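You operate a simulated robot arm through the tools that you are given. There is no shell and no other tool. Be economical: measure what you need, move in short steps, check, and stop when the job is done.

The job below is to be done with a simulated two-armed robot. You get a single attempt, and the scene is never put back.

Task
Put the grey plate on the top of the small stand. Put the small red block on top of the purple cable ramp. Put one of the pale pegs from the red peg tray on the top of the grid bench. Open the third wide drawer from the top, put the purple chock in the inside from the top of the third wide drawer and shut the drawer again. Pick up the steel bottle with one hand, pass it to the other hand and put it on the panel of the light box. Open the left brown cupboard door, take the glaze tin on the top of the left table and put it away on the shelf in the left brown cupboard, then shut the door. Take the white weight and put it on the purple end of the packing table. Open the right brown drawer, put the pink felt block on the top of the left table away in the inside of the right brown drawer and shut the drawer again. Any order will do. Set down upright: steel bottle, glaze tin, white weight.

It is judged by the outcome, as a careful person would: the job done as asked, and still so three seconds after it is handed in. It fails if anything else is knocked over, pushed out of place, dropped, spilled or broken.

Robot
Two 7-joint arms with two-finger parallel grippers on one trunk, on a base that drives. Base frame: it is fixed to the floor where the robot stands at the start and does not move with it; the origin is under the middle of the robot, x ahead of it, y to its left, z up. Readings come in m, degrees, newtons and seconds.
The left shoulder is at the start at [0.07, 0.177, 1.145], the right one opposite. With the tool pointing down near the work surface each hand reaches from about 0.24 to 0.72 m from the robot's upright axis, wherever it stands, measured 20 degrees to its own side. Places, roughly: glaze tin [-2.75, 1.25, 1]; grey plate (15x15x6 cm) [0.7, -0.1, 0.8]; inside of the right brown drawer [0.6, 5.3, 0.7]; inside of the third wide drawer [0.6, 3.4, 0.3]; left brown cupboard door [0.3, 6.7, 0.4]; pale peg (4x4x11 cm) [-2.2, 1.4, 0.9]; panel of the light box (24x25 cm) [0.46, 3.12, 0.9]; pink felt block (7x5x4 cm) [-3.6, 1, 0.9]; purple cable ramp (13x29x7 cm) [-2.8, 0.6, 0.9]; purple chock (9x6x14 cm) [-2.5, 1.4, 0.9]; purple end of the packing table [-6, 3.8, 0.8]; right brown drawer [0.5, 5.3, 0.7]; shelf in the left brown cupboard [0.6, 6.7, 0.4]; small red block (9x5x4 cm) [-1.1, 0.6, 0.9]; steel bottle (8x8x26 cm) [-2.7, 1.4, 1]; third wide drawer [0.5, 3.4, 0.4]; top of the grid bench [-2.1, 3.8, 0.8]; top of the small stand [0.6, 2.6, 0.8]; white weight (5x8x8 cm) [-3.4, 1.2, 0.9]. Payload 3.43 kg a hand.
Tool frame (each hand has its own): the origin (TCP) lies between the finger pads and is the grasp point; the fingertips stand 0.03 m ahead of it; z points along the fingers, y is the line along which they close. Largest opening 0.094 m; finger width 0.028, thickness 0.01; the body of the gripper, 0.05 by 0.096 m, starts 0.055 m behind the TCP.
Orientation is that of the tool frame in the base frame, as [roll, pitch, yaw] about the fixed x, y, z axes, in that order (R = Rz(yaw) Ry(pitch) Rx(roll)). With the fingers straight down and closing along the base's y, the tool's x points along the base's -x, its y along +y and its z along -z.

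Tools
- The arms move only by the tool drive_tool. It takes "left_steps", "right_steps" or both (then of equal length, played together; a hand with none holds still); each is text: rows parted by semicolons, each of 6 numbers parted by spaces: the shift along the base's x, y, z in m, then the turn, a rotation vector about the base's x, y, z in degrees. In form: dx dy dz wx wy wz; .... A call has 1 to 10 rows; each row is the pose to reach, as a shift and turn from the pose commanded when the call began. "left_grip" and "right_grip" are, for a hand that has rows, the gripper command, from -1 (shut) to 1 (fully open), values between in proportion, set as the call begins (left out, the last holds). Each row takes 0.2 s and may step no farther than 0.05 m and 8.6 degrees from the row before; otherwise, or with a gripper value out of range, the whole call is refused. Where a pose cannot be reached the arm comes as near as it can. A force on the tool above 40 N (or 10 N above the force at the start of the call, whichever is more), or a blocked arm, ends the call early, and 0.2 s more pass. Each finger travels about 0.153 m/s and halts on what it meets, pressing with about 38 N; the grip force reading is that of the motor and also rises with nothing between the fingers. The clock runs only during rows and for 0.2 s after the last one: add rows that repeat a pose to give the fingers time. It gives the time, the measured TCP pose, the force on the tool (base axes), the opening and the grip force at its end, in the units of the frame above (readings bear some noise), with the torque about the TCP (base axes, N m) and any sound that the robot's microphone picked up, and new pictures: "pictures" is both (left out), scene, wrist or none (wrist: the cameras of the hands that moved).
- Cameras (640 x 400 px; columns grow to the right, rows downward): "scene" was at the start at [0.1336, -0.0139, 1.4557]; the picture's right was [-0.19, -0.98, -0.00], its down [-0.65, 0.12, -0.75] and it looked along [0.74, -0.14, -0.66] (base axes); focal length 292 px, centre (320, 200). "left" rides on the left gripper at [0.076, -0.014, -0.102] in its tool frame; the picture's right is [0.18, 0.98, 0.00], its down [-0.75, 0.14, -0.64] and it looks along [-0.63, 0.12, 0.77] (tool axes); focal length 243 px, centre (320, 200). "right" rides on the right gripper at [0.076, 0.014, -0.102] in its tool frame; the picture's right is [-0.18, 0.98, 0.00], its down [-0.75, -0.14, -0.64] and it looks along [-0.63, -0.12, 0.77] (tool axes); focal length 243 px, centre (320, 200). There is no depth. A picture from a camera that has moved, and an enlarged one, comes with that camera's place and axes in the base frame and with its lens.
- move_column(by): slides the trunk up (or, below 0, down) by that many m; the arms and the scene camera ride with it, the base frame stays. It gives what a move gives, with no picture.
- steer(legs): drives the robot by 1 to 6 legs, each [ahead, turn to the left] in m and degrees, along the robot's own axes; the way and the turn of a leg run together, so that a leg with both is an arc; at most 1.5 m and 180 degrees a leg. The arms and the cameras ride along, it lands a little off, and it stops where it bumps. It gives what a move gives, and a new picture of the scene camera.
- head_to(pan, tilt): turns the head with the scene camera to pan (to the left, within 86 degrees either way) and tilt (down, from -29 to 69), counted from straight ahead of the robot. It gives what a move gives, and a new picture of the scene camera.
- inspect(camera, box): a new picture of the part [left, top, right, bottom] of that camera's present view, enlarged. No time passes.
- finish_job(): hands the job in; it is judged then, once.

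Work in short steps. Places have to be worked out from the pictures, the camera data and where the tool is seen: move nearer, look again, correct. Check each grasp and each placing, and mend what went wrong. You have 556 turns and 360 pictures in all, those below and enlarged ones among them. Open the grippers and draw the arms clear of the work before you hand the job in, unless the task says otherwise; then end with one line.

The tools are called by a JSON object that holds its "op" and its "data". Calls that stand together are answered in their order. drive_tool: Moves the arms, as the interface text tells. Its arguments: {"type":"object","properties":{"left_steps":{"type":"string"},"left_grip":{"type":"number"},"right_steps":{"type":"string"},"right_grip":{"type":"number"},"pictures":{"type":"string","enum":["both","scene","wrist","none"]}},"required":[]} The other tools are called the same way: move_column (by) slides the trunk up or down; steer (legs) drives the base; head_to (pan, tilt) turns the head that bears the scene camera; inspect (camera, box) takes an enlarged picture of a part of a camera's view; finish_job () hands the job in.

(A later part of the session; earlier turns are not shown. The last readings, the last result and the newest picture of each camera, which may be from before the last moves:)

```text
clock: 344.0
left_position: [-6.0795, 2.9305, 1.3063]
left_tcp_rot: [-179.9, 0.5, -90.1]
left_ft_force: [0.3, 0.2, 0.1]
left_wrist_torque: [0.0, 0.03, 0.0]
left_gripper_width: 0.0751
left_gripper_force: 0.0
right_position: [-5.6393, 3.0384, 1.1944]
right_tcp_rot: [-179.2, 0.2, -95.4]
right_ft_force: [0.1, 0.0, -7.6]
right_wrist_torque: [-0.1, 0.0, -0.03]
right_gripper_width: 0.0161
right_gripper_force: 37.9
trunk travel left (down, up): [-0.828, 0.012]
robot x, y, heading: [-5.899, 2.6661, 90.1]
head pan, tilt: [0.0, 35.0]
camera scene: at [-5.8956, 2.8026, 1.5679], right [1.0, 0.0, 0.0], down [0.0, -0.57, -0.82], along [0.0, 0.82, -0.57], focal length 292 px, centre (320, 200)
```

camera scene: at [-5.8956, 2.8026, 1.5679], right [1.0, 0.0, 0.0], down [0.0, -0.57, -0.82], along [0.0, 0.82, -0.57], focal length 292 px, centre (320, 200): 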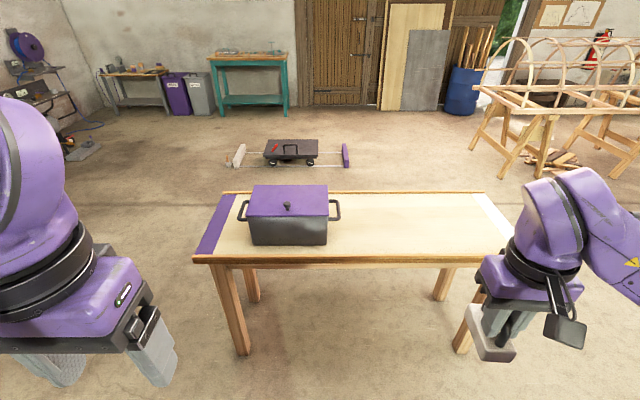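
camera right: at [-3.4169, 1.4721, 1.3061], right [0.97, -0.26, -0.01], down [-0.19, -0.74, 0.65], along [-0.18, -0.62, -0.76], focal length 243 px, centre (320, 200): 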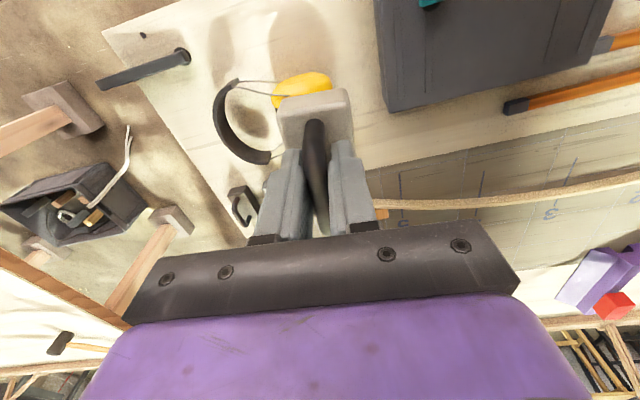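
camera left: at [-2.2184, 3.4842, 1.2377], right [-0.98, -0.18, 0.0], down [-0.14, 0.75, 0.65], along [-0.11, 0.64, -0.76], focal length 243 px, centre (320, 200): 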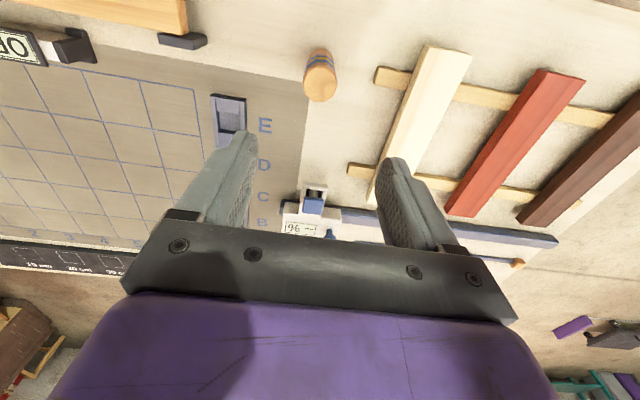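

The purple strip spans x≈−6.36…−6.27, y 3.54–3.95. I'll stand at about (−6.47, 3.08) facing it so the right hand reaches it.

{"op": "steer", "data": {"legs": [[0, 90], [0.57, 0], [0, -90], [0.4, 0]]}}

{"op": "head_to", "data": {"pan": 0, "tilt": 45}}

```text
clock: 357.0
left_position: [-6.6559, 3.3221, 1.3072]
left_tcp_rot: [-179.9, 0.6, -89.3]
left_ft_force: [-0.5, -0.5, 0.0]
left_wrist_torque: [0.03, 0.01, -0.03]
left_gripper_width: 0.0751
left_gripper_force: 0.0
right_position: [-6.2161, 3.4361, 1.1944]
right_tcp_rot: [-179.2, 0.4, -94.5]
right_ft_force: [-1.0, 0.7, -8.2]
right_wrist_torque: [-0.06, 0.02, 0.01]
right_gripper_width: 0.0156
right_gripper_force: 38.1
trunk travel left (down, up): [-0.828, 0.012]
robot x, y, heading: [-6.4693, 3.0555, 90.7]
head pan, tilt: [0.0, 35.0]
camera scene: at [-6.4696, 3.1971, 1.568], right [1.0, 0.01, 0.0], down [0.01, -0.57, -0.82], along [-0.01, 0.82, -0.57], focal length 292 px, centre (320, 200)
```

scene: 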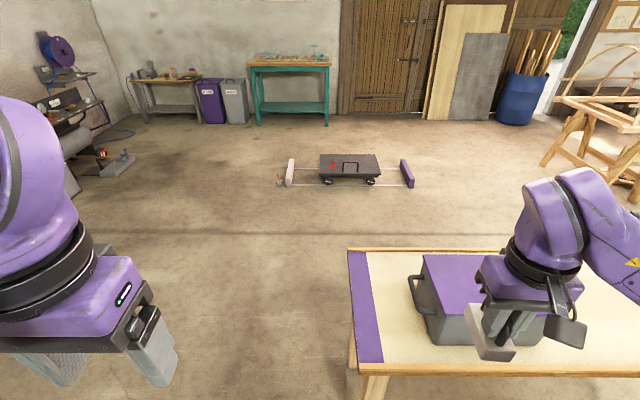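

```text
clock: 357.7
left_position: [-6.6568, 3.3239, 1.3073]
left_tcp_rot: [-179.9, 0.4, -89.3]
left_ft_force: [-0.7, 0.9, 0.2]
left_wrist_torque: [0.01, 0.01, 0.02]
left_gripper_width: 0.0753
left_gripper_force: 0.0
right_position: [-6.2174, 3.4388, 1.1931]
right_tcp_rot: [-179.2, 0.2, -94.4]
right_ft_force: [-0.9, 0.6, -8.2]
right_wrist_torque: [-0.1, 0.02, 0.03]
right_gripper_width: 0.0158
right_gripper_force: 37.9
trunk travel left (down, up): [-0.828, 0.012]
robot x, y, heading: [-6.4721, 3.0552, 90.6]
head pan, tilt: [0.0, 45.0]
camera scene: at [-6.4696, 3.1926, 1.553], right [1.0, 0.01, 0.0], down [0.01, -0.71, -0.71], along [-0.01, 0.71, -0.71], focal length 292 px, centre (320, 200)
```

scene: 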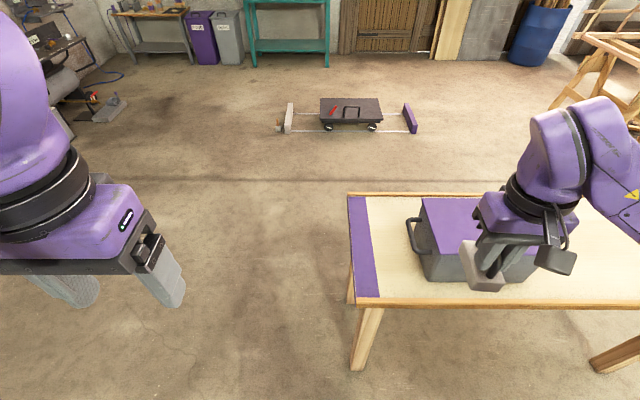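

Strip centre line is at x≈−6.345, about 7 cm wide. I'll come 8 cm closer, lower the trunk, and move the weight above (−6.345, 3.72).

{"op": "steer", "data": {"legs": [[0.09, 0]]}}

{"op": "move_column", "data": {"by": -0.08}}

{"op": "drive_tool", "data": {"right_steps": "-0.03 0.025 0 0 0 1; -0.06 0.05 0 0 0 2; -0.09 0.08 0 0 0 3; -0.12 0.11 0 0 0 4; -0.128 0.15 0 0 0 4; -0.128 0.19 0 0 0 4; -0.128 0.19 -0.03 0 0 4; -0.128 0.19 -0.06 0 0 4"}}

```text
clock: 358.9
left_position: [-6.6574, 3.4072, 1.3082]
left_tcp_rot: [-179.9, 0.9, -89.3]
left_ft_force: [0.7, 0.1, 1.3]
left_wrist_torque: [0.04, -0.05, -0.03]
left_gripper_width: 0.0751
left_gripper_force: 0.1
right_position: [-6.2188, 3.5234, 1.1965]
right_tcp_rot: [-179.2, 0.5, -94.4]
right_ft_force: [-1.1, -1.4, -7.7]
right_wrist_torque: [-0.09, -0.01, 0.01]
right_gripper_width: 0.0163
right_gripper_force: 37.3
trunk travel left (down, up): [-0.828, 0.012]
robot x, y, heading: [-6.4725, 3.1465, 90.6]
head pan, tilt: [0.0, 45.0]
camera scene: at [-6.4708, 3.2745, 1.5538], right [1.0, 0.01, 0.0], down [0.01, -0.7, -0.71], along [-0.01, 0.71, -0.7], focal length 292 px, centre (320, 200)
```

scene: 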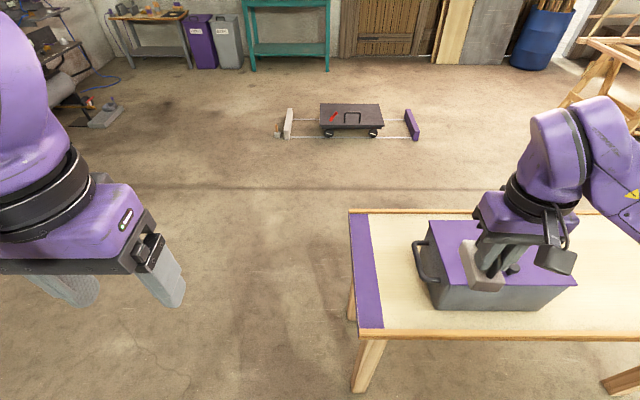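

```text
clock: 360.0
left_position: [-6.6579, 3.4132, 1.2268]
left_tcp_rot: [-179.9, 0.6, -89.3]
left_ft_force: [-0.6, 0.1, 0.3]
left_wrist_torque: [0.01, 0.0, 0.0]
left_gripper_width: 0.0751
left_gripper_force: 0.1
right_position: [-6.2175, 3.5277, 1.1151]
right_tcp_rot: [-179.2, 0.3, -94.3]
right_ft_force: [-0.4, -0.7, -7.9]
right_wrist_torque: [-0.1, 0.02, -0.01]
right_gripper_width: 0.0158
right_gripper_force: 38.7
trunk travel left (down, up): [-0.748, 0.092]
robot x, y, heading: [-6.4703, 3.147, 90.7]
head pan, tilt: [0.0, 45.0]
```

```text
clock: 361.8
left_position: [-6.6562, 3.4156, 1.2259]
left_tcp_rot: [-179.9, 0.5, -89.3]
left_ft_force: [0.3, 0.4, -0.2]
left_wrist_torque: [-0.02, 0.02, 0.02]
left_gripper_width: 0.0753
left_gripper_force: 0.0
right_position: [-6.3443, 3.7185, 1.0541]
right_tcp_rot: [-179.2, 0.3, -90.5]
right_ft_force: [0.2, -0.4, -7.8]
right_wrist_torque: [-0.09, 0.02, 0.0]
right_gripper_width: 0.0159
right_gripper_force: 37.5
right hand out of reach, approached as far as the arm can: row 1, 2
trunk travel left (down, up): [-0.748, 0.092]
robot x, y, heading: [-6.4703, 3.1449, 90.5]
head pan, tilt: [0.0, 45.0]
camera scene: at [-6.4703, 3.2834, 1.473], right [1.0, 0.01, 0.0], down [0.01, -0.71, -0.71], along [-0.01, 0.71, -0.71], focal length 292 px, centre (320, 200)
camera right: at [-6.3616, 3.642, 1.155], right [-0.98, 0.19, -0.01], down [0.14, 0.75, 0.65], along [0.13, 0.63, -0.76], focal length 243 px, centre (320, 200)
```

scene: 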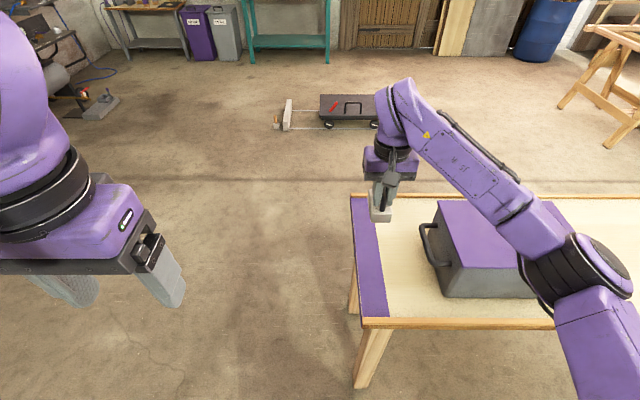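
right: 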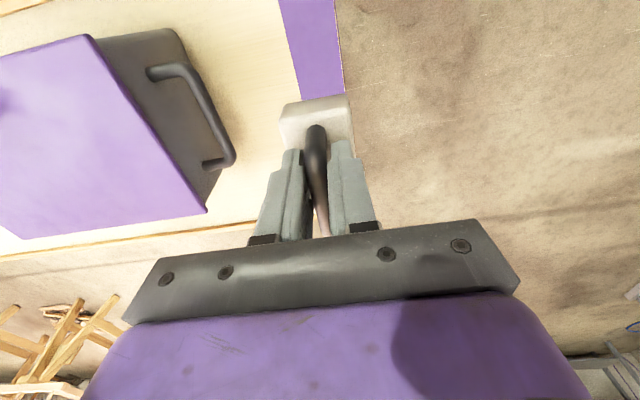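

Well aligned over the strip. Lowering, with finer steps near the surface.

{"op": "drive_tool", "data": {"right_steps": "0 0 -0.04 0 0 0; 0 0 -0.08 0 0 0; 0 0 -0.12 0 0 0; 0 0 -0.145 0 0 0; 0 0 -0.155 0 0 0; 0 0 -0.162 0 0 0; 0 0 -0.168 0 0 0", "pictures": "both"}}

```text
clock: 363.4
left_position: [-6.658, 3.4142, 1.2271]
left_tcp_rot: [180.0, 0.5, -89.3]
left_ft_force: [0.5, 0.1, -0.1]
left_wrist_torque: [0.0, -0.01, 0.01]
left_gripper_width: 0.075
left_gripper_force: 0.0
right_position: [-6.3459, 3.7177, 0.885]
right_tcp_rot: [-179.3, 0.2, -90.4]
right_ft_force: [-0.8, 0.0, -8.4]
right_wrist_torque: [-0.08, -0.02, -0.02]
right_gripper_width: 0.0159
right_gripper_force: 37.9
trunk travel left (down, up): [-0.748, 0.092]
robot x, y, heading: [-6.4711, 3.145, 90.7]
head pan, tilt: [0.0, 45.0]
camera scene: at [-6.471, 3.2829, 1.473], right [1.0, 0.01, 0.0], down [0.01, -0.71, -0.71], along [-0.01, 0.71, -0.71], focal length 292 px, centre (320, 200)
camera right: at [-6.3625, 3.642, 0.9872], right [-0.98, 0.19, -0.01], down [0.14, 0.75, 0.65], along [0.13, 0.63, -0.76], focal length 243 px, centre (320, 200)
```

scene: 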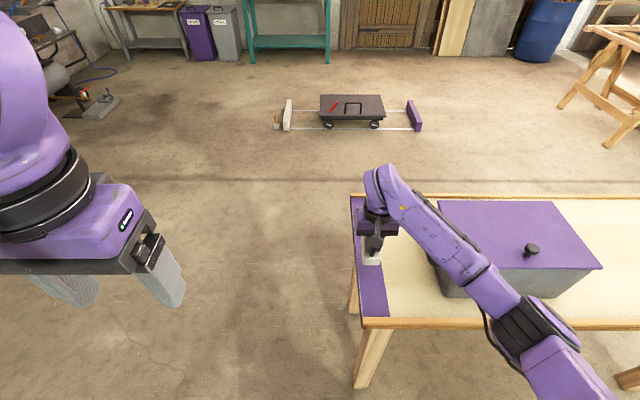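
right: 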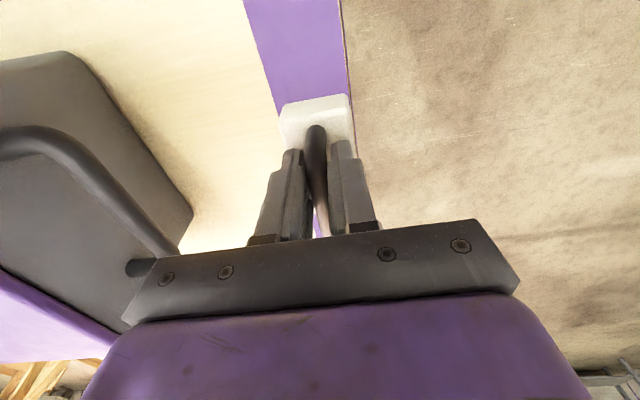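

Still above the surface. Shifting +4 mm in x and continuing down.

{"op": "drive_tool", "data": {"right_steps": "0.004 0 -0.004 0 0 0; 0.004 0 -0.009 0 0 0; 0.004 0 -0.014 0 0 0; 0.004 0 -0.019 0 0 0; 0.004 0 -0.024 0 0 0; 0.004 0 -0.029 0 0 0", "pictures": "wrist"}}

```text
clock: 364.8
left_position: [-6.6559, 3.4138, 1.2278]
left_tcp_rot: [-179.9, 0.6, -89.4]
left_ft_force: [-0.3, -0.2, -0.4]
left_wrist_torque: [-0.03, -0.01, 0.0]
left_gripper_width: 0.0753
left_gripper_force: 0.1
right_position: [-6.342, 3.7187, 0.8564]
right_tcp_rot: [-179.1, 0.1, -90.4]
right_ft_force: [-0.5, 0.5, -7.7]
right_wrist_torque: [-0.09, 0.01, -0.01]
right_gripper_width: 0.0159
right_gripper_force: 38.5
trunk travel left (down, up): [-0.748, 0.092]
robot x, y, heading: [-6.4721, 3.1478, 90.6]
head pan, tilt: [0.0, 45.0]
camera right: at [-6.3586, 3.642, 0.9581], right [-0.98, 0.19, -0.01], down [0.14, 0.75, 0.65], along [0.13, 0.63, -0.76], focal length 243 px, centre (320, 200)
```

right: 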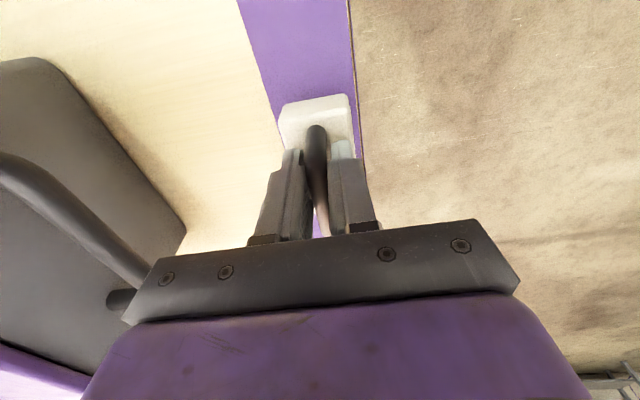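

Not down yet; continuing.

{"op": "drive_tool", "data": {"right_steps": "0.002 0 -0.005 0 0 0; 0.002 0 -0.01 0 0 0; 0.002 0 -0.015 0 0 0; 0.002 0 -0.02 0 0 0; 0.002 0 -0.025 0 0 0; 0.002 0 -0.03 0 0 0; 0.002 0 -0.035 0 0 0", "pictures": "wrist"}}

```text
clock: 366.4
left_position: [-6.6586, 3.4124, 1.2278]
left_tcp_rot: [-179.8, 0.6, -89.3]
left_ft_force: [-0.4, -0.4, 0.5]
left_wrist_torque: [0.02, -0.01, 0.02]
left_gripper_width: 0.0752
left_gripper_force: 0.0
right_position: [-6.3402, 3.7184, 0.8244]
right_tcp_rot: [-179.2, 0.6, -90.4]
right_ft_force: [1.1, -1.5, 5.9]
right_wrist_torque: [0.61, -0.03, 0.05]
right_gripper_width: 0.0159
right_gripper_force: 38.3
trunk travel left (down, up): [-0.748, 0.092]
robot x, y, heading: [-6.4674, 3.147, 90.7]
head pan, tilt: [0.0, 45.0]
camera right: at [-6.3573, 3.6413, 0.9259], right [-0.98, 0.19, -0.01], down [0.14, 0.75, 0.65], along [0.13, 0.64, -0.76], focal length 243 px, centre (320, 200)
```

right: 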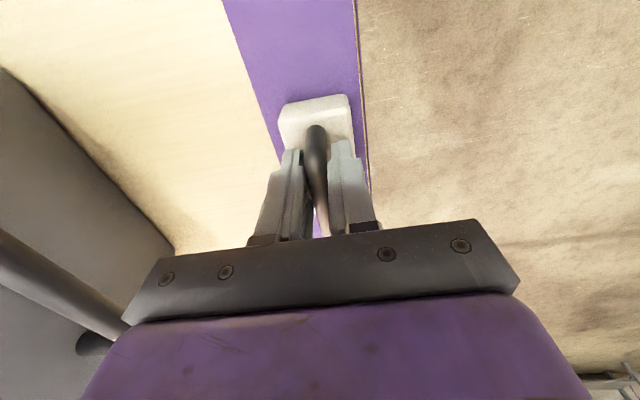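

The weight is standing on the purple strip. Opening partly and rising straight up.

{"op": "drive_tool", "data": {"right_steps": "0 0 0 0 0 0; 0 0 0 0 0 0; 0 0 0 0 0 0; 0 0 0.02 0 0 0; 0 0 0.06 0 0 0; 0 0 0.1 0 0 0; 0 0 0.14 0 0 0; 0 0 0.18 0 0 0; 0 0 0.22 0 0 0; 0 0 0.26 0 0 0", "right_grip": 0.2}}

```text
clock: 368.6
left_position: [-6.6583, 3.4134, 1.2263]
left_tcp_rot: [-179.9, 0.6, -89.3]
left_ft_force: [0.0, 0.7, 0.4]
left_wrist_torque: [0.01, 0.01, -0.01]
left_gripper_width: 0.0753
left_gripper_force: 0.0
right_position: [-6.3412, 3.7152, 1.0858]
right_tcp_rot: [-179.2, 0.4, -90.4]
right_ft_force: [0.1, -0.3, -0.1]
right_wrist_torque: [0.02, -0.01, -0.03]
right_gripper_width: 0.0564
right_gripper_force: 0.0
trunk travel left (down, up): [-0.748, 0.092]
robot x, y, heading: [-6.475, 3.15, 90.7]
head pan, tilt: [0.0, 45.0]
camera scene: at [-6.4719, 3.2805, 1.4732], right [1.0, 0.01, 0.0], down [0.01, -0.71, -0.71], along [-0.01, 0.71, -0.71], focal length 292 px, centre (320, 200)
camera right: at [-6.3578, 3.6393, 1.1861], right [-0.98, 0.19, -0.01], down [0.14, 0.75, 0.65], along [0.13, 0.63, -0.76], focal length 243 px, centre (320, 200)
```

scene: 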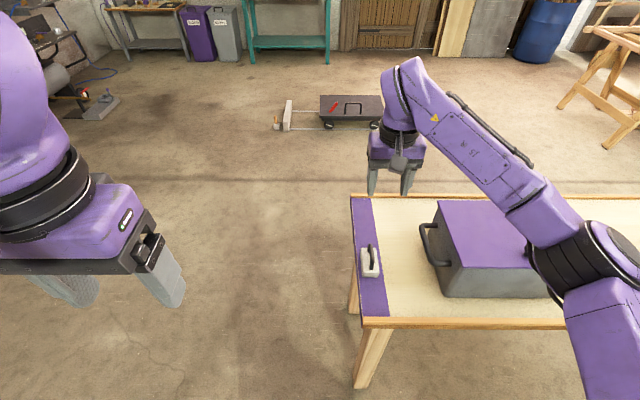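
right: 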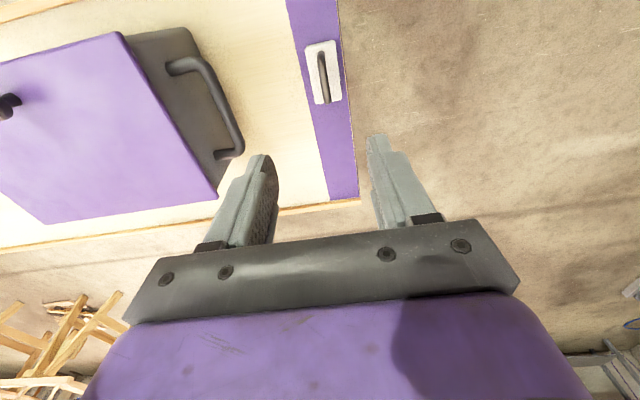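

The weight is upright on the purple end. Retracting the right hand and driving back to the bottle.

{"op": "drive_tool", "data": {"right_steps": "0.02 -0.04 0.02 0 0 0; 0.04 -0.08 0.03 0 0 0; 0.06 -0.12 0.04 0 0 0; 0.08 -0.16 0.05 0 0 0; 0.1 -0.2 0.06 0 0 0; 0.11 -0.24 0.07 0 0 0; 0.12 -0.28 0.08 0 0 0", "pictures": "none"}}

{"op": "steer", "data": {"legs": [[-0.55, 0], [0, -90], [1.25, 0], [1.3, 0], [1.3, 0], [0, -90]]}}

{"op": "head_to", "data": {"pan": 0, "tilt": 30}}

```text
clock: 370.2
left_position: [-6.6573, 3.4113, 1.2275]
left_tcp_rot: [-180.0, 0.7, -89.4]
left_ft_force: [-0.1, -0.5, -0.3]
left_wrist_torque: [0.03, 0.0, -0.02]
left_gripper_width: 0.0753
left_gripper_force: 0.0
right_position: [-6.2008, 3.4411, 1.1656]
right_tcp_rot: [-179.2, 0.4, -90.2]
right_ft_force: [1.0, 0.3, -0.1]
right_wrist_torque: [0.0, -0.03, 0.01]
right_gripper_width: 0.0565
right_gripper_force: 0.0
right hand out of reach, approached as far as the arm can: row 5, 6, 7
trunk travel left (down, up): [-0.748, 0.092]
robot x, y, heading: [-6.4736, 3.1467, 90.7]
head pan, tilt: [0.0, 45.0]
```

```text
clock: 399.2
left_position: [-2.4374, 2.2938, 1.2265]
left_tcp_rot: [-179.8, 0.5, 89.9]
left_ft_force: [-0.8, 0.6, -0.8]
left_wrist_torque: [0.0, -0.01, -0.01]
left_gripper_width: 0.0753
left_gripper_force: 0.0
right_position: [-2.8965, 2.2721, 1.1651]
right_tcp_rot: [-179.1, 0.3, 88.8]
right_ft_force: [0.3, 0.1, -0.4]
right_wrist_torque: [-0.01, 0.01, 0.01]
right_gripper_width: 0.0565
right_gripper_force: 0.0
trunk travel left (down, up): [-0.748, 0.092]
robot x, y, heading: [-2.6219, 2.5621, -90.4]
head pan, tilt: [0.0, 45.0]
camera scene: at [-2.6213, 2.433, 1.4732], right [-1.0, 0.0, 0.0], down [0.0, 0.71, -0.71], along [0.0, -0.71, -0.71], focal length 292 px, centre (320, 200)
```

scene: 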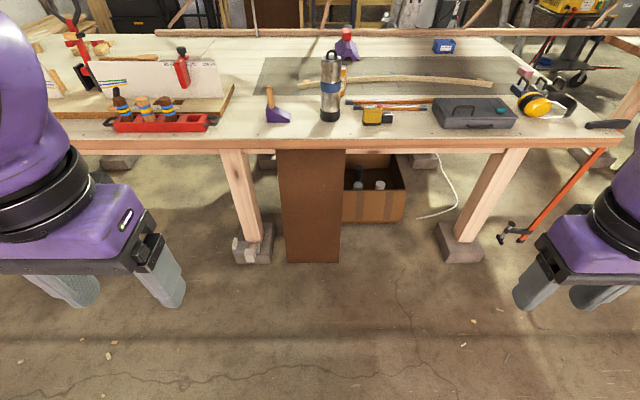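

```text
clock: 400.0
left_position: [-2.4383, 2.2941, 1.2266]
left_tcp_rot: [-179.8, 0.6, 89.7]
left_ft_force: [-0.7, 0.2, 0.6]
left_wrist_torque: [0.01, 0.0, -0.02]
left_gripper_width: 0.0752
left_gripper_force: 0.1
right_position: [-2.896, 2.2723, 1.1664]
right_tcp_rot: [-179.2, 0.3, 88.9]
right_ft_force: [0.2, 0.8, 0.4]
right_wrist_torque: [-0.02, 0.0, -0.02]
right_gripper_width: 0.0563
right_gripper_force: 0.0
trunk travel left (down, up): [-0.748, 0.092]
robot x, y, heading: [-2.6225, 2.5601, -90.4]
head pan, tilt: [0.0, 30.0]
camera scene: at [-2.6214, 2.4239, 1.4957], right [-1.0, 0.0, 0.0], down [0.0, 0.5, -0.87], along [0.0, -0.87, -0.5], focal length 292 px, centre (320, 200)
```

scene: 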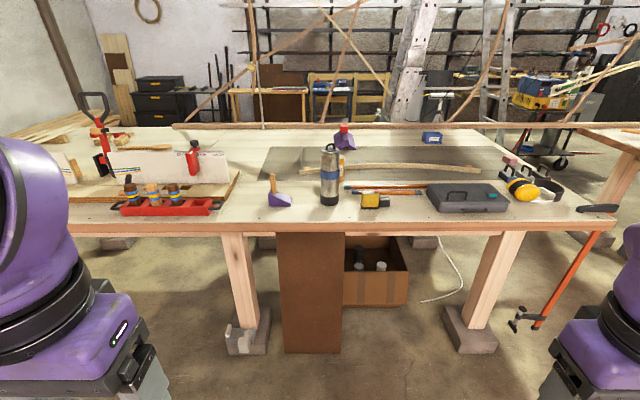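

Bottle is at (−2.66, 1.39), chock at about (−2.46, 1.39). I'll shift 0.1 m to −x and move closer.

{"op": "steer", "data": {"legs": [[0, -90], [0.12, 0], [0, 90.4], [0.5, 0]]}}

{"op": "head_to", "data": {"pan": 0, "tilt": 40}}

{"op": "inspect", "data": {"camera": "scene", "box": [190, 80, 390, 280]}}

```text
clock: 411.4
left_position: [-2.5686, 1.7911, 1.2271]
left_tcp_rot: [-179.8, 0.5, 89.2]
left_ft_force: [0.4, -0.8, -0.1]
left_wrist_torque: [0.03, -0.02, -0.05]
left_gripper_width: 0.075
left_gripper_force: 0.0
right_position: [-3.0252, 1.7733, 1.1652]
right_tcp_rot: [-179.2, 0.4, 88.4]
right_ft_force: [0.3, -0.8, 1.2]
right_wrist_torque: [-0.01, -0.01, -0.04]
right_gripper_width: 0.0564
right_gripper_force: 0.1
trunk travel left (down, up): [-0.748, 0.092]
robot x, y, heading: [-2.7499, 2.0616, -90.6]
head pan, tilt: [0.0, 30.0]
camera scene: at [-2.7499, 1.9227, 1.4958], right [-1.0, 0.01, 0.0], down [0.01, 0.5, -0.87], along [-0.01, -0.87, -0.5], focal length 292 px, centre (320, 200)
```

scene: 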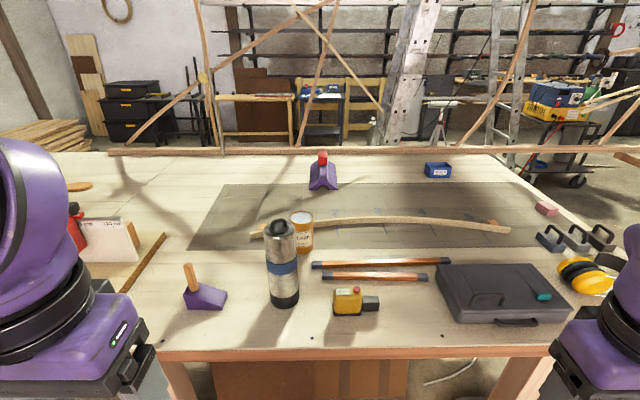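

```text
clock: 412.2
left_position: [-2.5678, 1.7908, 1.2263]
left_tcp_rot: [-179.8, 0.6, 89.2]
left_ft_force: [0.2, -1.1, 0.4]
left_wrist_torque: [-0.01, -0.01, -0.03]
left_gripper_width: 0.0755
left_gripper_force: 0.1
right_position: [-3.0266, 1.7713, 1.164]
right_tcp_rot: [-179.2, 0.2, 88.4]
right_ft_force: [-0.6, -0.5, 0.9]
right_wrist_torque: [-0.02, 0.02, 0.03]
right_gripper_width: 0.0563
right_gripper_force: 0.0
trunk travel left (down, up): [-0.748, 0.092]
robot x, y, heading: [-2.7502, 2.057, -90.8]
head pan, tilt: [0.0, 40.0]
camera scene: at [-2.7499, 1.927, 1.4804], right [-1.0, 0.01, 0.0], down [0.01, 0.64, -0.77], along [-0.01, -0.77, -0.64], focal length 292 px, centre (320, 200)
```

scene: 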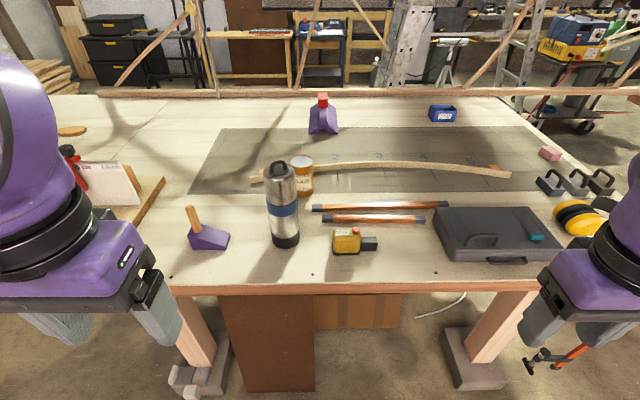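

```text
2.00 times, centred on (290, 180) of scene
camera zoom: at [-2.7499, 1.927, 1.4804], right [-1.0, 0.01, 0.0], down [0.01, 0.64, -0.77], along [-0.01, -0.77, -0.64], focal length 584 px, centre (380, 240)
```

zoom: 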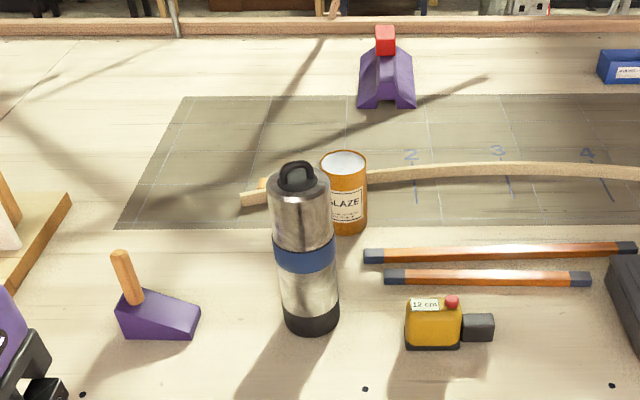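

I'll grip the bottle from the front with the left hand held level (fingers toward −y), leaving the loop on top for the right hand. First rotate the left hand level, well short of the bottle.

{"op": "drive_tool", "data": {"left_steps": "-0.009 -0.017 -0.012 -8.4 0 0; -0.018 -0.034 -0.024 -16.8 0 0; -0.027 -0.051 -0.036 -25.2 0 0; -0.036 -0.068 -0.048 -33.6 0 0; -0.045 -0.085 -0.06 -42 0 0; -0.054 -0.102 -0.072 -50.4 0 0; -0.063 -0.119 -0.084 -58.8 0 0; -0.072 -0.136 -0.096 -67.2 0 0; -0.081 -0.153 -0.108 -75.6 0 0; -0.09 -0.17 -0.12 -84 0 0", "left_grip": 1}}

```text
clock: 414.4
left_position: [-2.6664, 1.6077, 1.1029]
left_tcp_rot: [174.7, 84.5, 84.5]
left_ft_force: [1.2, -0.9, -0.1]
left_wrist_torque: [0.04, -0.02, -0.05]
left_gripper_width: 0.0941
left_gripper_force: 0.0
left hand out of reach, approached as far as the arm can: row 5, 6, 7, 8, 9, 10
right_position: [-3.0239, 1.768, 1.1643]
right_tcp_rot: [-179.0, 0.1, 88.4]
right_ft_force: [0.5, -0.9, 0.4]
right_wrist_torque: [0.02, 0.04, 0.01]
right_gripper_width: 0.0565
right_gripper_force: 0.0
trunk travel left (down, up): [-0.748, 0.092]
robot x, y, heading: [-2.7516, 2.0626, -90.8]
head pan, tilt: [0.0, 40.0]
camera scene: at [-2.7466, 1.9234, 1.4801], right [-1.0, 0.01, 0.0], down [0.01, 0.65, -0.76], along [-0.01, -0.76, -0.65], focal length 292 px, centre (320, 200)
camera left: at [-2.6792, 1.7162, 1.0364], right [0.98, 0.01, -0.17], down [0.14, 0.57, 0.81], along [0.11, -0.82, 0.56], focal length 243 px, centre (320, 200)
```

scene: 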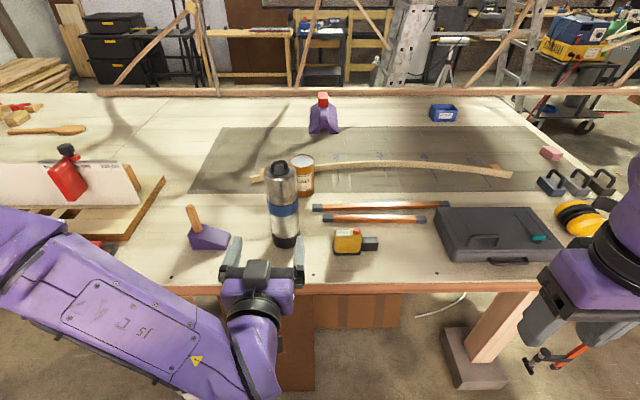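
left: 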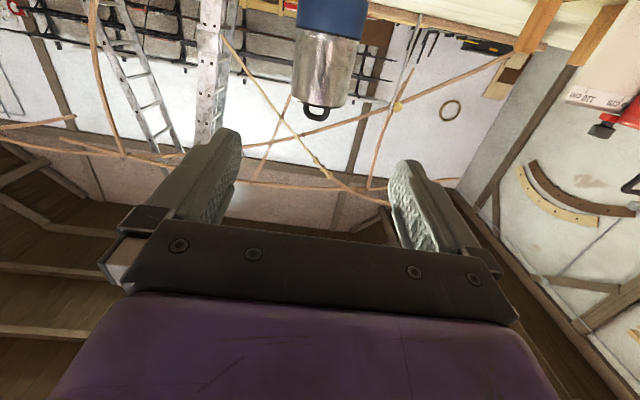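

The hand is nearly level. The bottle axis is at x≈−2.659. Lowering to z≈1.03, levelling, and advancing short of the bottle.

{"op": "drive_tool", "data": {"left_steps": "0.003 -0.02 -0.02 -3 0 0; 0.007 -0.04 -0.045 -5.5 0 0; 0.007 -0.06 -0.073 -5.5 0 0; 0.007 -0.09 -0.073 -5.5 0 0; 0.007 -0.09 -0.073 -5.5 0 0"}}

```text
clock: 415.6
left_position: [-2.6603, 1.5198, 1.0317]
left_tcp_rot: [80.7, 89.3, -9.4]
left_ft_force: [0.4, 0.1, 0.3]
left_wrist_torque: [-0.03, -0.01, -0.01]
left_gripper_width: 0.094
left_gripper_force: 0.0
right_position: [-3.0259, 1.7723, 1.1646]
right_tcp_rot: [-179.1, 0.4, 88.5]
right_ft_force: [0.8, 0.3, 0.6]
right_wrist_torque: [-0.01, -0.02, 0.02]
right_gripper_width: 0.0564
right_gripper_force: 0.0
trunk travel left (down, up): [-0.748, 0.092]
robot x, y, heading: [-2.7487, 2.0606, -90.7]
head pan, tilt: [0.0, 40.0]
camera scene: at [-2.7492, 1.9278, 1.4804], right [-1.0, 0.01, 0.0], down [0.01, 0.64, -0.77], along [-0.01, -0.77, -0.64], focal length 292 px, centre (320, 200)
camera left: at [-2.6737, 1.6229, 0.9556], right [0.99, 0.0, -0.17], down [0.13, 0.64, 0.75], along [0.11, -0.77, 0.63], focal length 243 px, centre (320, 200)
```

scene: 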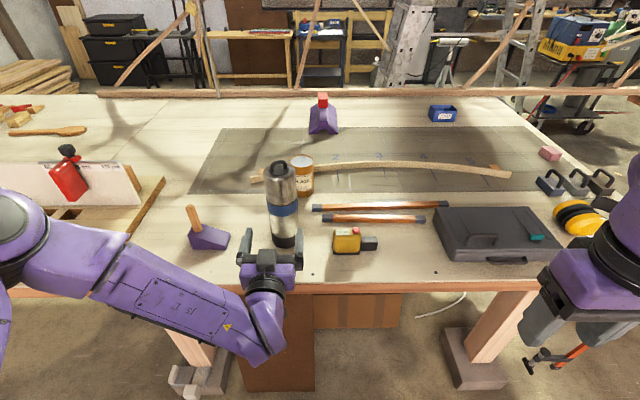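
left: 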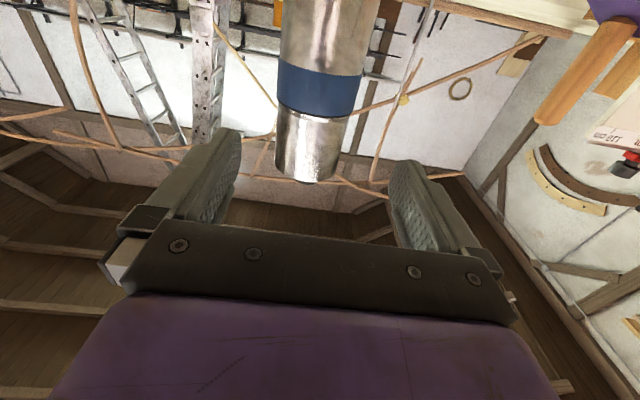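

The bottle is centred between the fingers (x≈−2.662). Advancing so the pads straddle it.

{"op": "drive_tool", "data": {"left_steps": "-0.002 -0.03 0 0 0 0; -0.002 -0.06 0 0 0 0; -0.002 -0.085 0 0 0 0; -0.002 -0.11 0 0 0 0; -0.002 -0.125 0 0 0 0; -0.002 -0.135 0 0 0 0"}}

```text
clock: 417.0
left_position: [-2.6632, 1.3853, 1.0318]
left_tcp_rot: [84.6, 89.2, -5.4]
left_ft_force: [0.2, -0.2, 0.4]
left_wrist_torque: [0.01, 0.03, -0.03]
left_gripper_width: 0.094
left_gripper_force: 0.1
right_position: [-3.0254, 1.7716, 1.1653]
right_tcp_rot: [-179.1, 0.2, 88.4]
right_ft_force: [-0.4, -0.2, -0.1]
right_wrist_torque: [-0.02, -0.03, 0.01]
right_gripper_width: 0.0566
right_gripper_force: 0.0
trunk travel left (down, up): [-0.748, 0.092]
robot x, y, heading: [-2.7514, 2.0578, -90.5]
head pan, tilt: [0.0, 40.0]
camera scene: at [-2.7501, 1.9272, 1.4804], right [-1.0, 0.01, 0.0], down [0.01, 0.64, -0.77], along [-0.01, -0.77, -0.64], focal length 292 px, centre (320, 200)
camera left: at [-2.6764, 1.4875, 0.9551], right [0.99, 0.0, -0.17], down [0.13, 0.64, 0.75], along [0.11, -0.77, 0.63], focal length 243 px, centre (320, 200)
```

scene: 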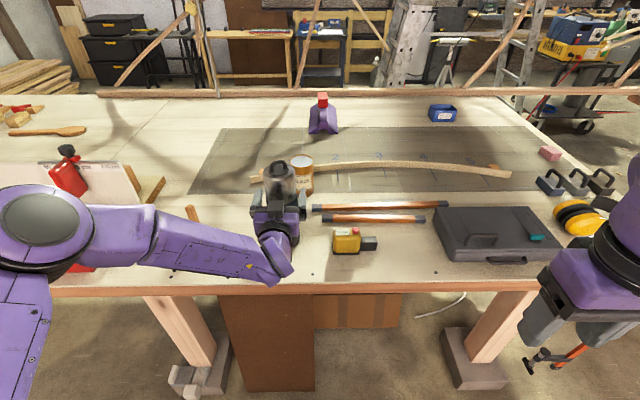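
left: 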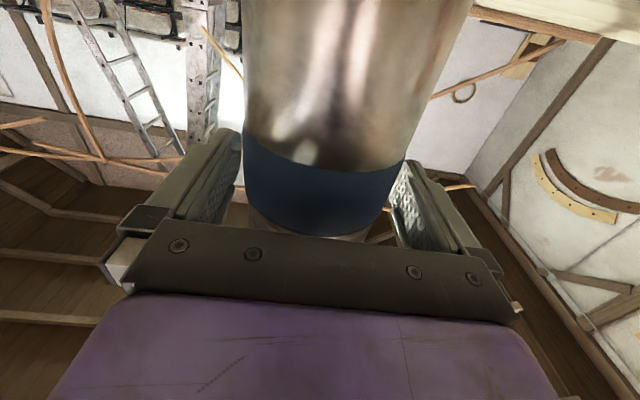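

Bottle between the pads. Closing the left gripper.

{"op": "drive_tool", "data": {"left_steps": "0 0 0 0 0 0; 0 0 0 0 0 0; 0 0 0 0 0 0", "left_grip": -1, "pictures": "none"}}

{"op": "drive_tool", "data": {"left_steps": "0 0 0.01 0 0 0; 0 0 0.025 0 0 0; 0 0 0.045 0 0 0; 0 0 0.065 0 0 0; 0 0 0.085 0 0 0; 0 0 0.1 0 0 0"}}

```text
clock: 417.8
left_position: [-2.6648, 1.386, 1.0317]
left_tcp_rot: [80.2, 89.2, -10.0]
left_ft_force: [-1.1, -1.9, 1.6]
left_wrist_torque: [-0.3, 0.01, -0.05]
left_gripper_width: 0.0762
left_gripper_force: 37.5
right_position: [-3.0264, 1.7708, 1.1653]
right_tcp_rot: [-179.2, 0.2, 88.3]
right_ft_force: [0.3, 0.0, 0.3]
right_wrist_torque: [0.01, 0.0, -0.02]
right_gripper_width: 0.0563
right_gripper_force: 0.0
trunk travel left (down, up): [-0.748, 0.092]
robot x, y, heading: [-2.7474, 2.0577, -90.7]
head pan, tilt: [0.0, 40.0]
```

```text
clock: 419.2
left_position: [-2.6639, 1.3854, 1.1323]
left_tcp_rot: [88.0, 89.3, -2.2]
left_ft_force: [0.2, -0.1, -6.0]
left_wrist_torque: [0.04, 0.01, -0.04]
left_gripper_width: 0.0763
left_gripper_force: 38.3
right_position: [-3.0262, 1.7712, 1.1655]
right_tcp_rot: [-179.1, 0.2, 88.3]
right_ft_force: [-1.1, -0.5, 0.8]
right_wrist_torque: [-0.04, -0.01, -0.03]
right_gripper_width: 0.0563
right_gripper_force: 0.1
trunk travel left (down, up): [-0.748, 0.092]
robot x, y, heading: [-2.7492, 2.0644, -90.8]
head pan, tilt: [0.0, 40.0]
camera scene: at [-2.7499, 1.9266, 1.4803], right [-1.0, 0.01, 0.0], down [0.01, 0.64, -0.77], along [-0.01, -0.77, -0.64], focal length 292 px, centre (320, 200)
camera left: at [-2.6768, 1.487, 1.0549], right [0.99, 0.0, -0.17], down [0.13, 0.64, 0.76], along [0.11, -0.77, 0.63], focal length 243 px, centre (320, 200)
```

scene: 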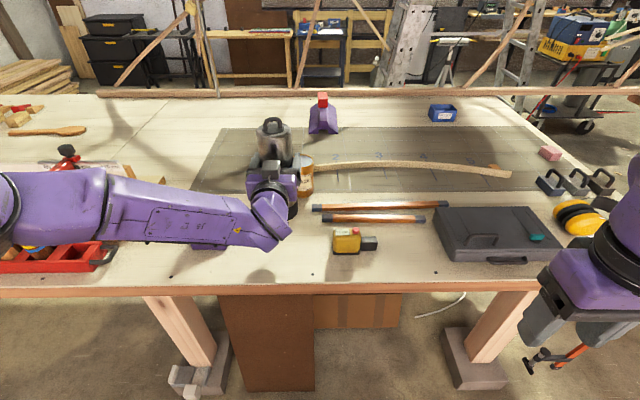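
left: 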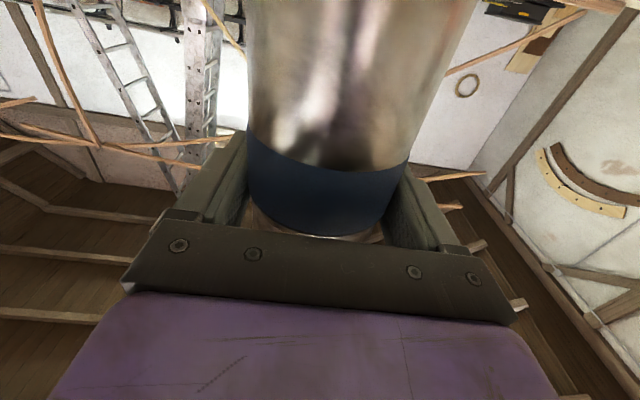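

The bottle is up (6 N). I'll bring it in front of me toward the right hand, raising 3 cm more, and raise the right hand meanwhile.

{"op": "drive_tool", "data": {"left_steps": "0 0.02 0.015 0 0 0; 0 0.05 0.03 0 0 0; -0.02 0.08 0.03 0 0 0; -0.045 0.11 0.03 0 0 0; -0.07 0.14 0.03 0 0 0; -0.09 0.17 0.03 0 0 0; -0.11 0.195 0.03 0 0 0; -0.11 0.195 0.03 0 0 0", "right_steps": "0 -0.01 0.03 0 0 0; 0 -0.03 0.06 0 0 0; 0 -0.05 0.09 0 0 0; 0 -0.07 0.12 0 0 0; 0 -0.1 0.15 0 0 0; 0 -0.13 0.18 0 0 0; 0 -0.16 0.2 0 0 0; 0 -0.19 0.2 0 0 0", "right_grip": 1}}

```text
clock: 421.0
left_position: [-2.7711, 1.577, 1.1596]
left_tcp_rot: [95.3, 89.3, 5.2]
left_ft_force: [0.2, -1.1, -7.1]
left_wrist_torque: [0.04, 0.03, 0.0]
left_gripper_width: 0.0761
left_gripper_force: 38.5
right_position: [-3.0245, 1.5772, 1.3647]
right_tcp_rot: [-179.1, 0.2, 88.4]
right_ft_force: [0.1, 0.1, -0.7]
right_wrist_torque: [0.01, 0.0, -0.03]
right_gripper_width: 0.0941
right_gripper_force: 0.0
trunk travel left (down, up): [-0.748, 0.092]
robot x, y, heading: [-2.7485, 2.067, -91.0]
head pan, tilt: [0.0, 40.0]
camera scene: at [-2.7488, 1.9236, 1.48], right [-1.0, 0.01, 0.0], down [0.01, 0.65, -0.76], along [-0.01, -0.76, -0.65], focal length 292 px, centre (320, 200)
camera right: at [-3.0069, 1.6535, 1.4657], right [0.98, -0.21, -0.02], down [-0.15, -0.75, 0.65], along [-0.15, -0.63, -0.76], focal length 243 px, centre (320, 200)
camera left: at [-2.7846, 1.6796, 1.0841], right [0.99, 0.0, -0.17], down [0.13, 0.64, 0.76], along [0.11, -0.77, 0.63], focal length 243 px, centre (320, 200)
```

scene: 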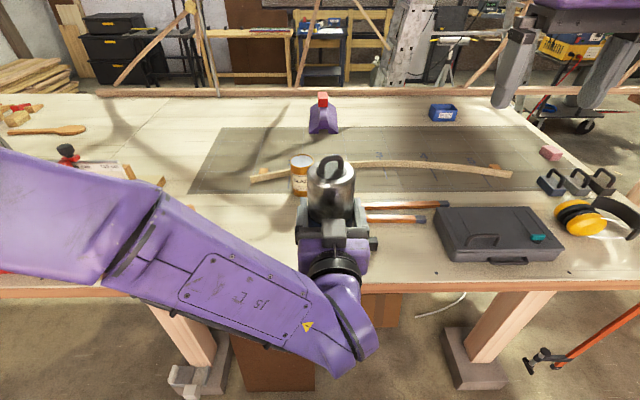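
right: 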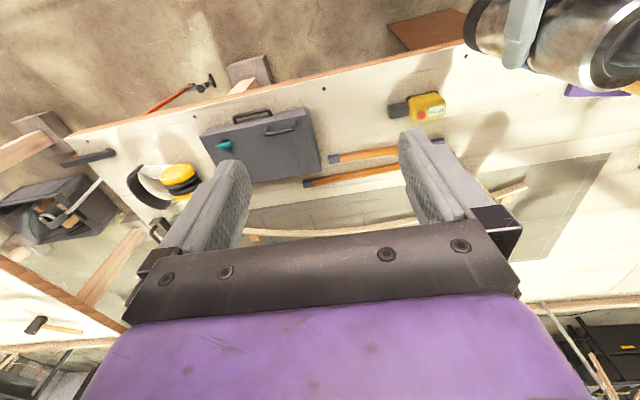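
left: 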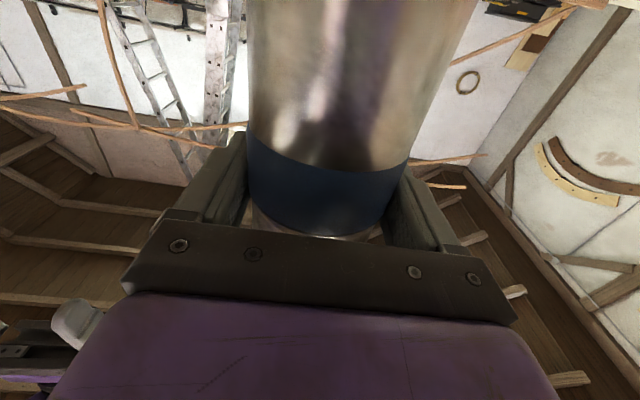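

Bottle axis at about (−2.771, 1.58), top loop at z≈1.27. Moving the right hand above it to check.

{"op": "drive_tool", "data": {"right_steps": "0.045 0 0.01 0 0 0; 0.09 0 0.02 0 0 0; 0.135 0 0.02 0 0 0; 0.18 0.001 0.02 0 0 0; 0.22 0.002 0.02 0 0 0; 0.2535 0.003 0.02 0 0 0; 0.2535 0.003 0.02 0 0 0"}}

```text
clock: 422.6
left_position: [-2.772, 1.5786, 1.1623]
left_tcp_rot: [85.2, 89.1, -4.9]
left_ft_force: [-0.5, 0.7, -5.4]
left_wrist_torque: [0.05, 0.02, 0.01]
left_gripper_width: 0.0759
left_gripper_force: 38.2
right_position: [-2.7749, 1.5837, 1.3848]
right_tcp_rot: [-179.3, 0.4, 88.4]
right_ft_force: [-1.4, 0.4, -0.1]
right_wrist_torque: [-0.01, 0.0, 0.0]
right_gripper_width: 0.0941
right_gripper_force: 0.0
trunk travel left (down, up): [-0.748, 0.092]
robot x, y, heading: [-2.7493, 2.0597, -91.0]
head pan, tilt: [0.0, 40.0]
camera scene: at [-2.7509, 1.9268, 1.4803], right [-1.0, 0.01, 0.0], down [0.01, 0.64, -0.77], along [-0.01, -0.77, -0.64], focal length 292 px, centre (320, 200)
camera right: at [-2.7568, 1.6605, 1.4866], right [0.98, -0.21, -0.01], down [-0.15, -0.74, 0.65], along [-0.15, -0.63, -0.76], focal length 243 px, centre (320, 200)
```

scene: 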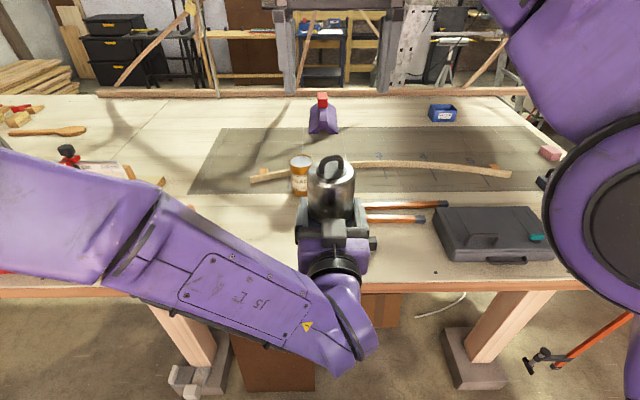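
right: 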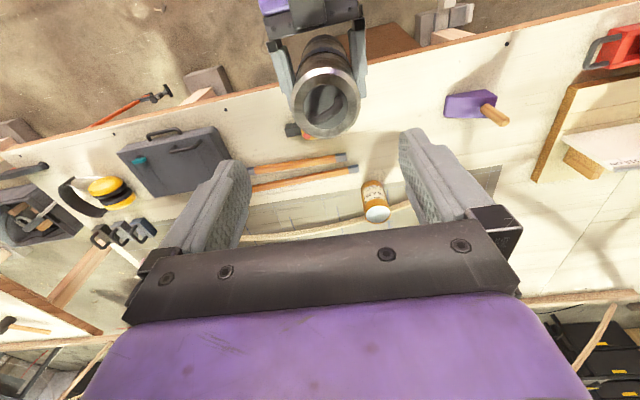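

Aligned: bottle top centre at (−2.7725, 1.579). Descending around the bottle's top to z≈1.23.

{"op": "drive_tool", "data": {"right_steps": "0.002 -0.004 -0.035 0 0 0; 0.002 -0.004 -0.07 0 0 0; 0.002 -0.004 -0.1 0 0 0; 0.002 -0.004 -0.125 0 0 0; 0.002 -0.004 -0.145 0 0 0; 0.002 -0.004 -0.155 0 0 0; 0.002 -0.004 -0.155 0 0 0"}}

```text
clock: 424.2
left_position: [-2.7706, 1.5806, 1.1603]
left_tcp_rot: [86.6, 89.2, -3.6]
left_ft_force: [-0.7, 0.1, -7.5]
left_wrist_torque: [-0.03, -0.01, 0.02]
left_gripper_width: 0.0761
left_gripper_force: 37.9
right_position: [-2.771, 1.579, 1.2291]
right_tcp_rot: [-179.2, 0.1, 88.4]
right_ft_force: [-0.1, -0.2, -0.1]
right_wrist_torque: [-0.02, 0.0, -0.02]
right_gripper_width: 0.094
right_gripper_force: 0.0
trunk travel left (down, up): [-0.748, 0.092]
robot x, y, heading: [-2.7498, 2.0606, -90.9]
head pan, tilt: [0.0, 40.0]
camera scene: at [-2.7504, 1.9263, 1.4803], right [-1.0, 0.01, 0.0], down [0.01, 0.64, -0.77], along [-0.01, -0.77, -0.64], focal length 292 px, centre (320, 200)
camera right: at [-2.7539, 1.6553, 1.3311], right [0.98, -0.21, -0.01], down [-0.15, -0.75, 0.65], along [-0.15, -0.63, -0.76], focal length 243 px, centre (320, 200)
```

scene: 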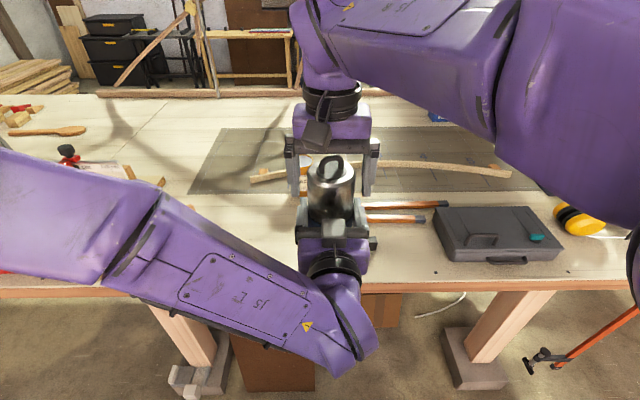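
right: 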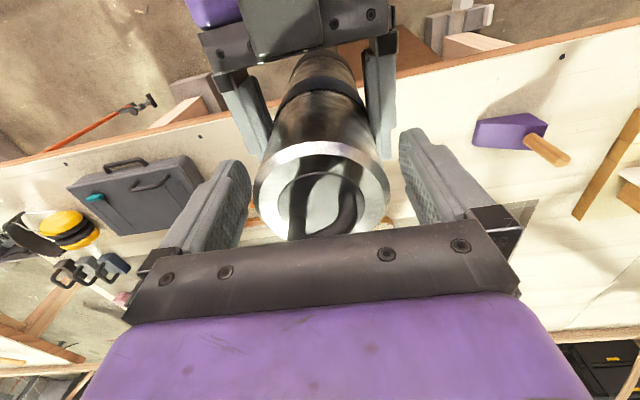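

The right fingers straddle the bottle top. Closing the right gripper.

{"op": "drive_tool", "data": {"right_steps": "0 0 0 0 0 0; 0 0 0 0 0 0; 0 0 0 0 0 0; 0 0 0 0 0 0", "right_grip": -1, "pictures": "wrist"}}

```text
clock: 425.2
left_position: [-2.7708, 1.5773, 1.1613]
left_tcp_rot: [85.8, 89.3, -4.4]
left_ft_force: [6.8, 2.5, -3.7]
left_wrist_torque: [0.05, 0.58, 0.1]
left_gripper_width: 0.0761
left_gripper_force: 38.1
right_position: [-2.7708, 1.5792, 1.2286]
right_tcp_rot: [-179.1, 0.2, 88.3]
right_ft_force: [-8.4, -2.6, 0.1]
right_wrist_torque: [-0.19, -0.03, -0.12]
right_gripper_width: 0.0753
right_gripper_force: 38.0
trunk travel left (down, up): [-0.748, 0.092]
robot x, y, heading: [-2.7476, 2.0596, -90.6]
head pan, tilt: [0.0, 40.0]
camera right: at [-2.7536, 1.6554, 1.3312], right [0.98, -0.21, -0.01], down [-0.15, -0.75, 0.65], along [-0.15, -0.63, -0.76], focal length 243 px, centre (320, 200)
```

right: 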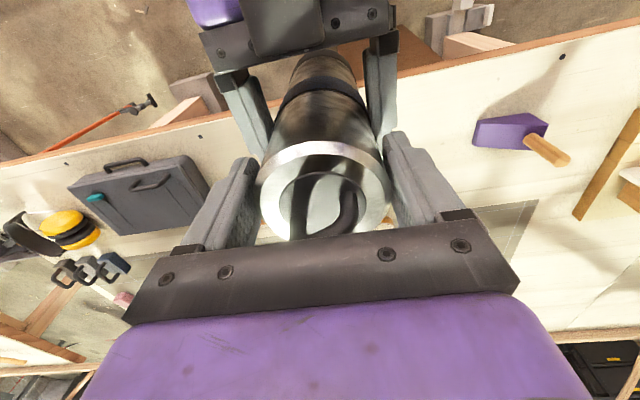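

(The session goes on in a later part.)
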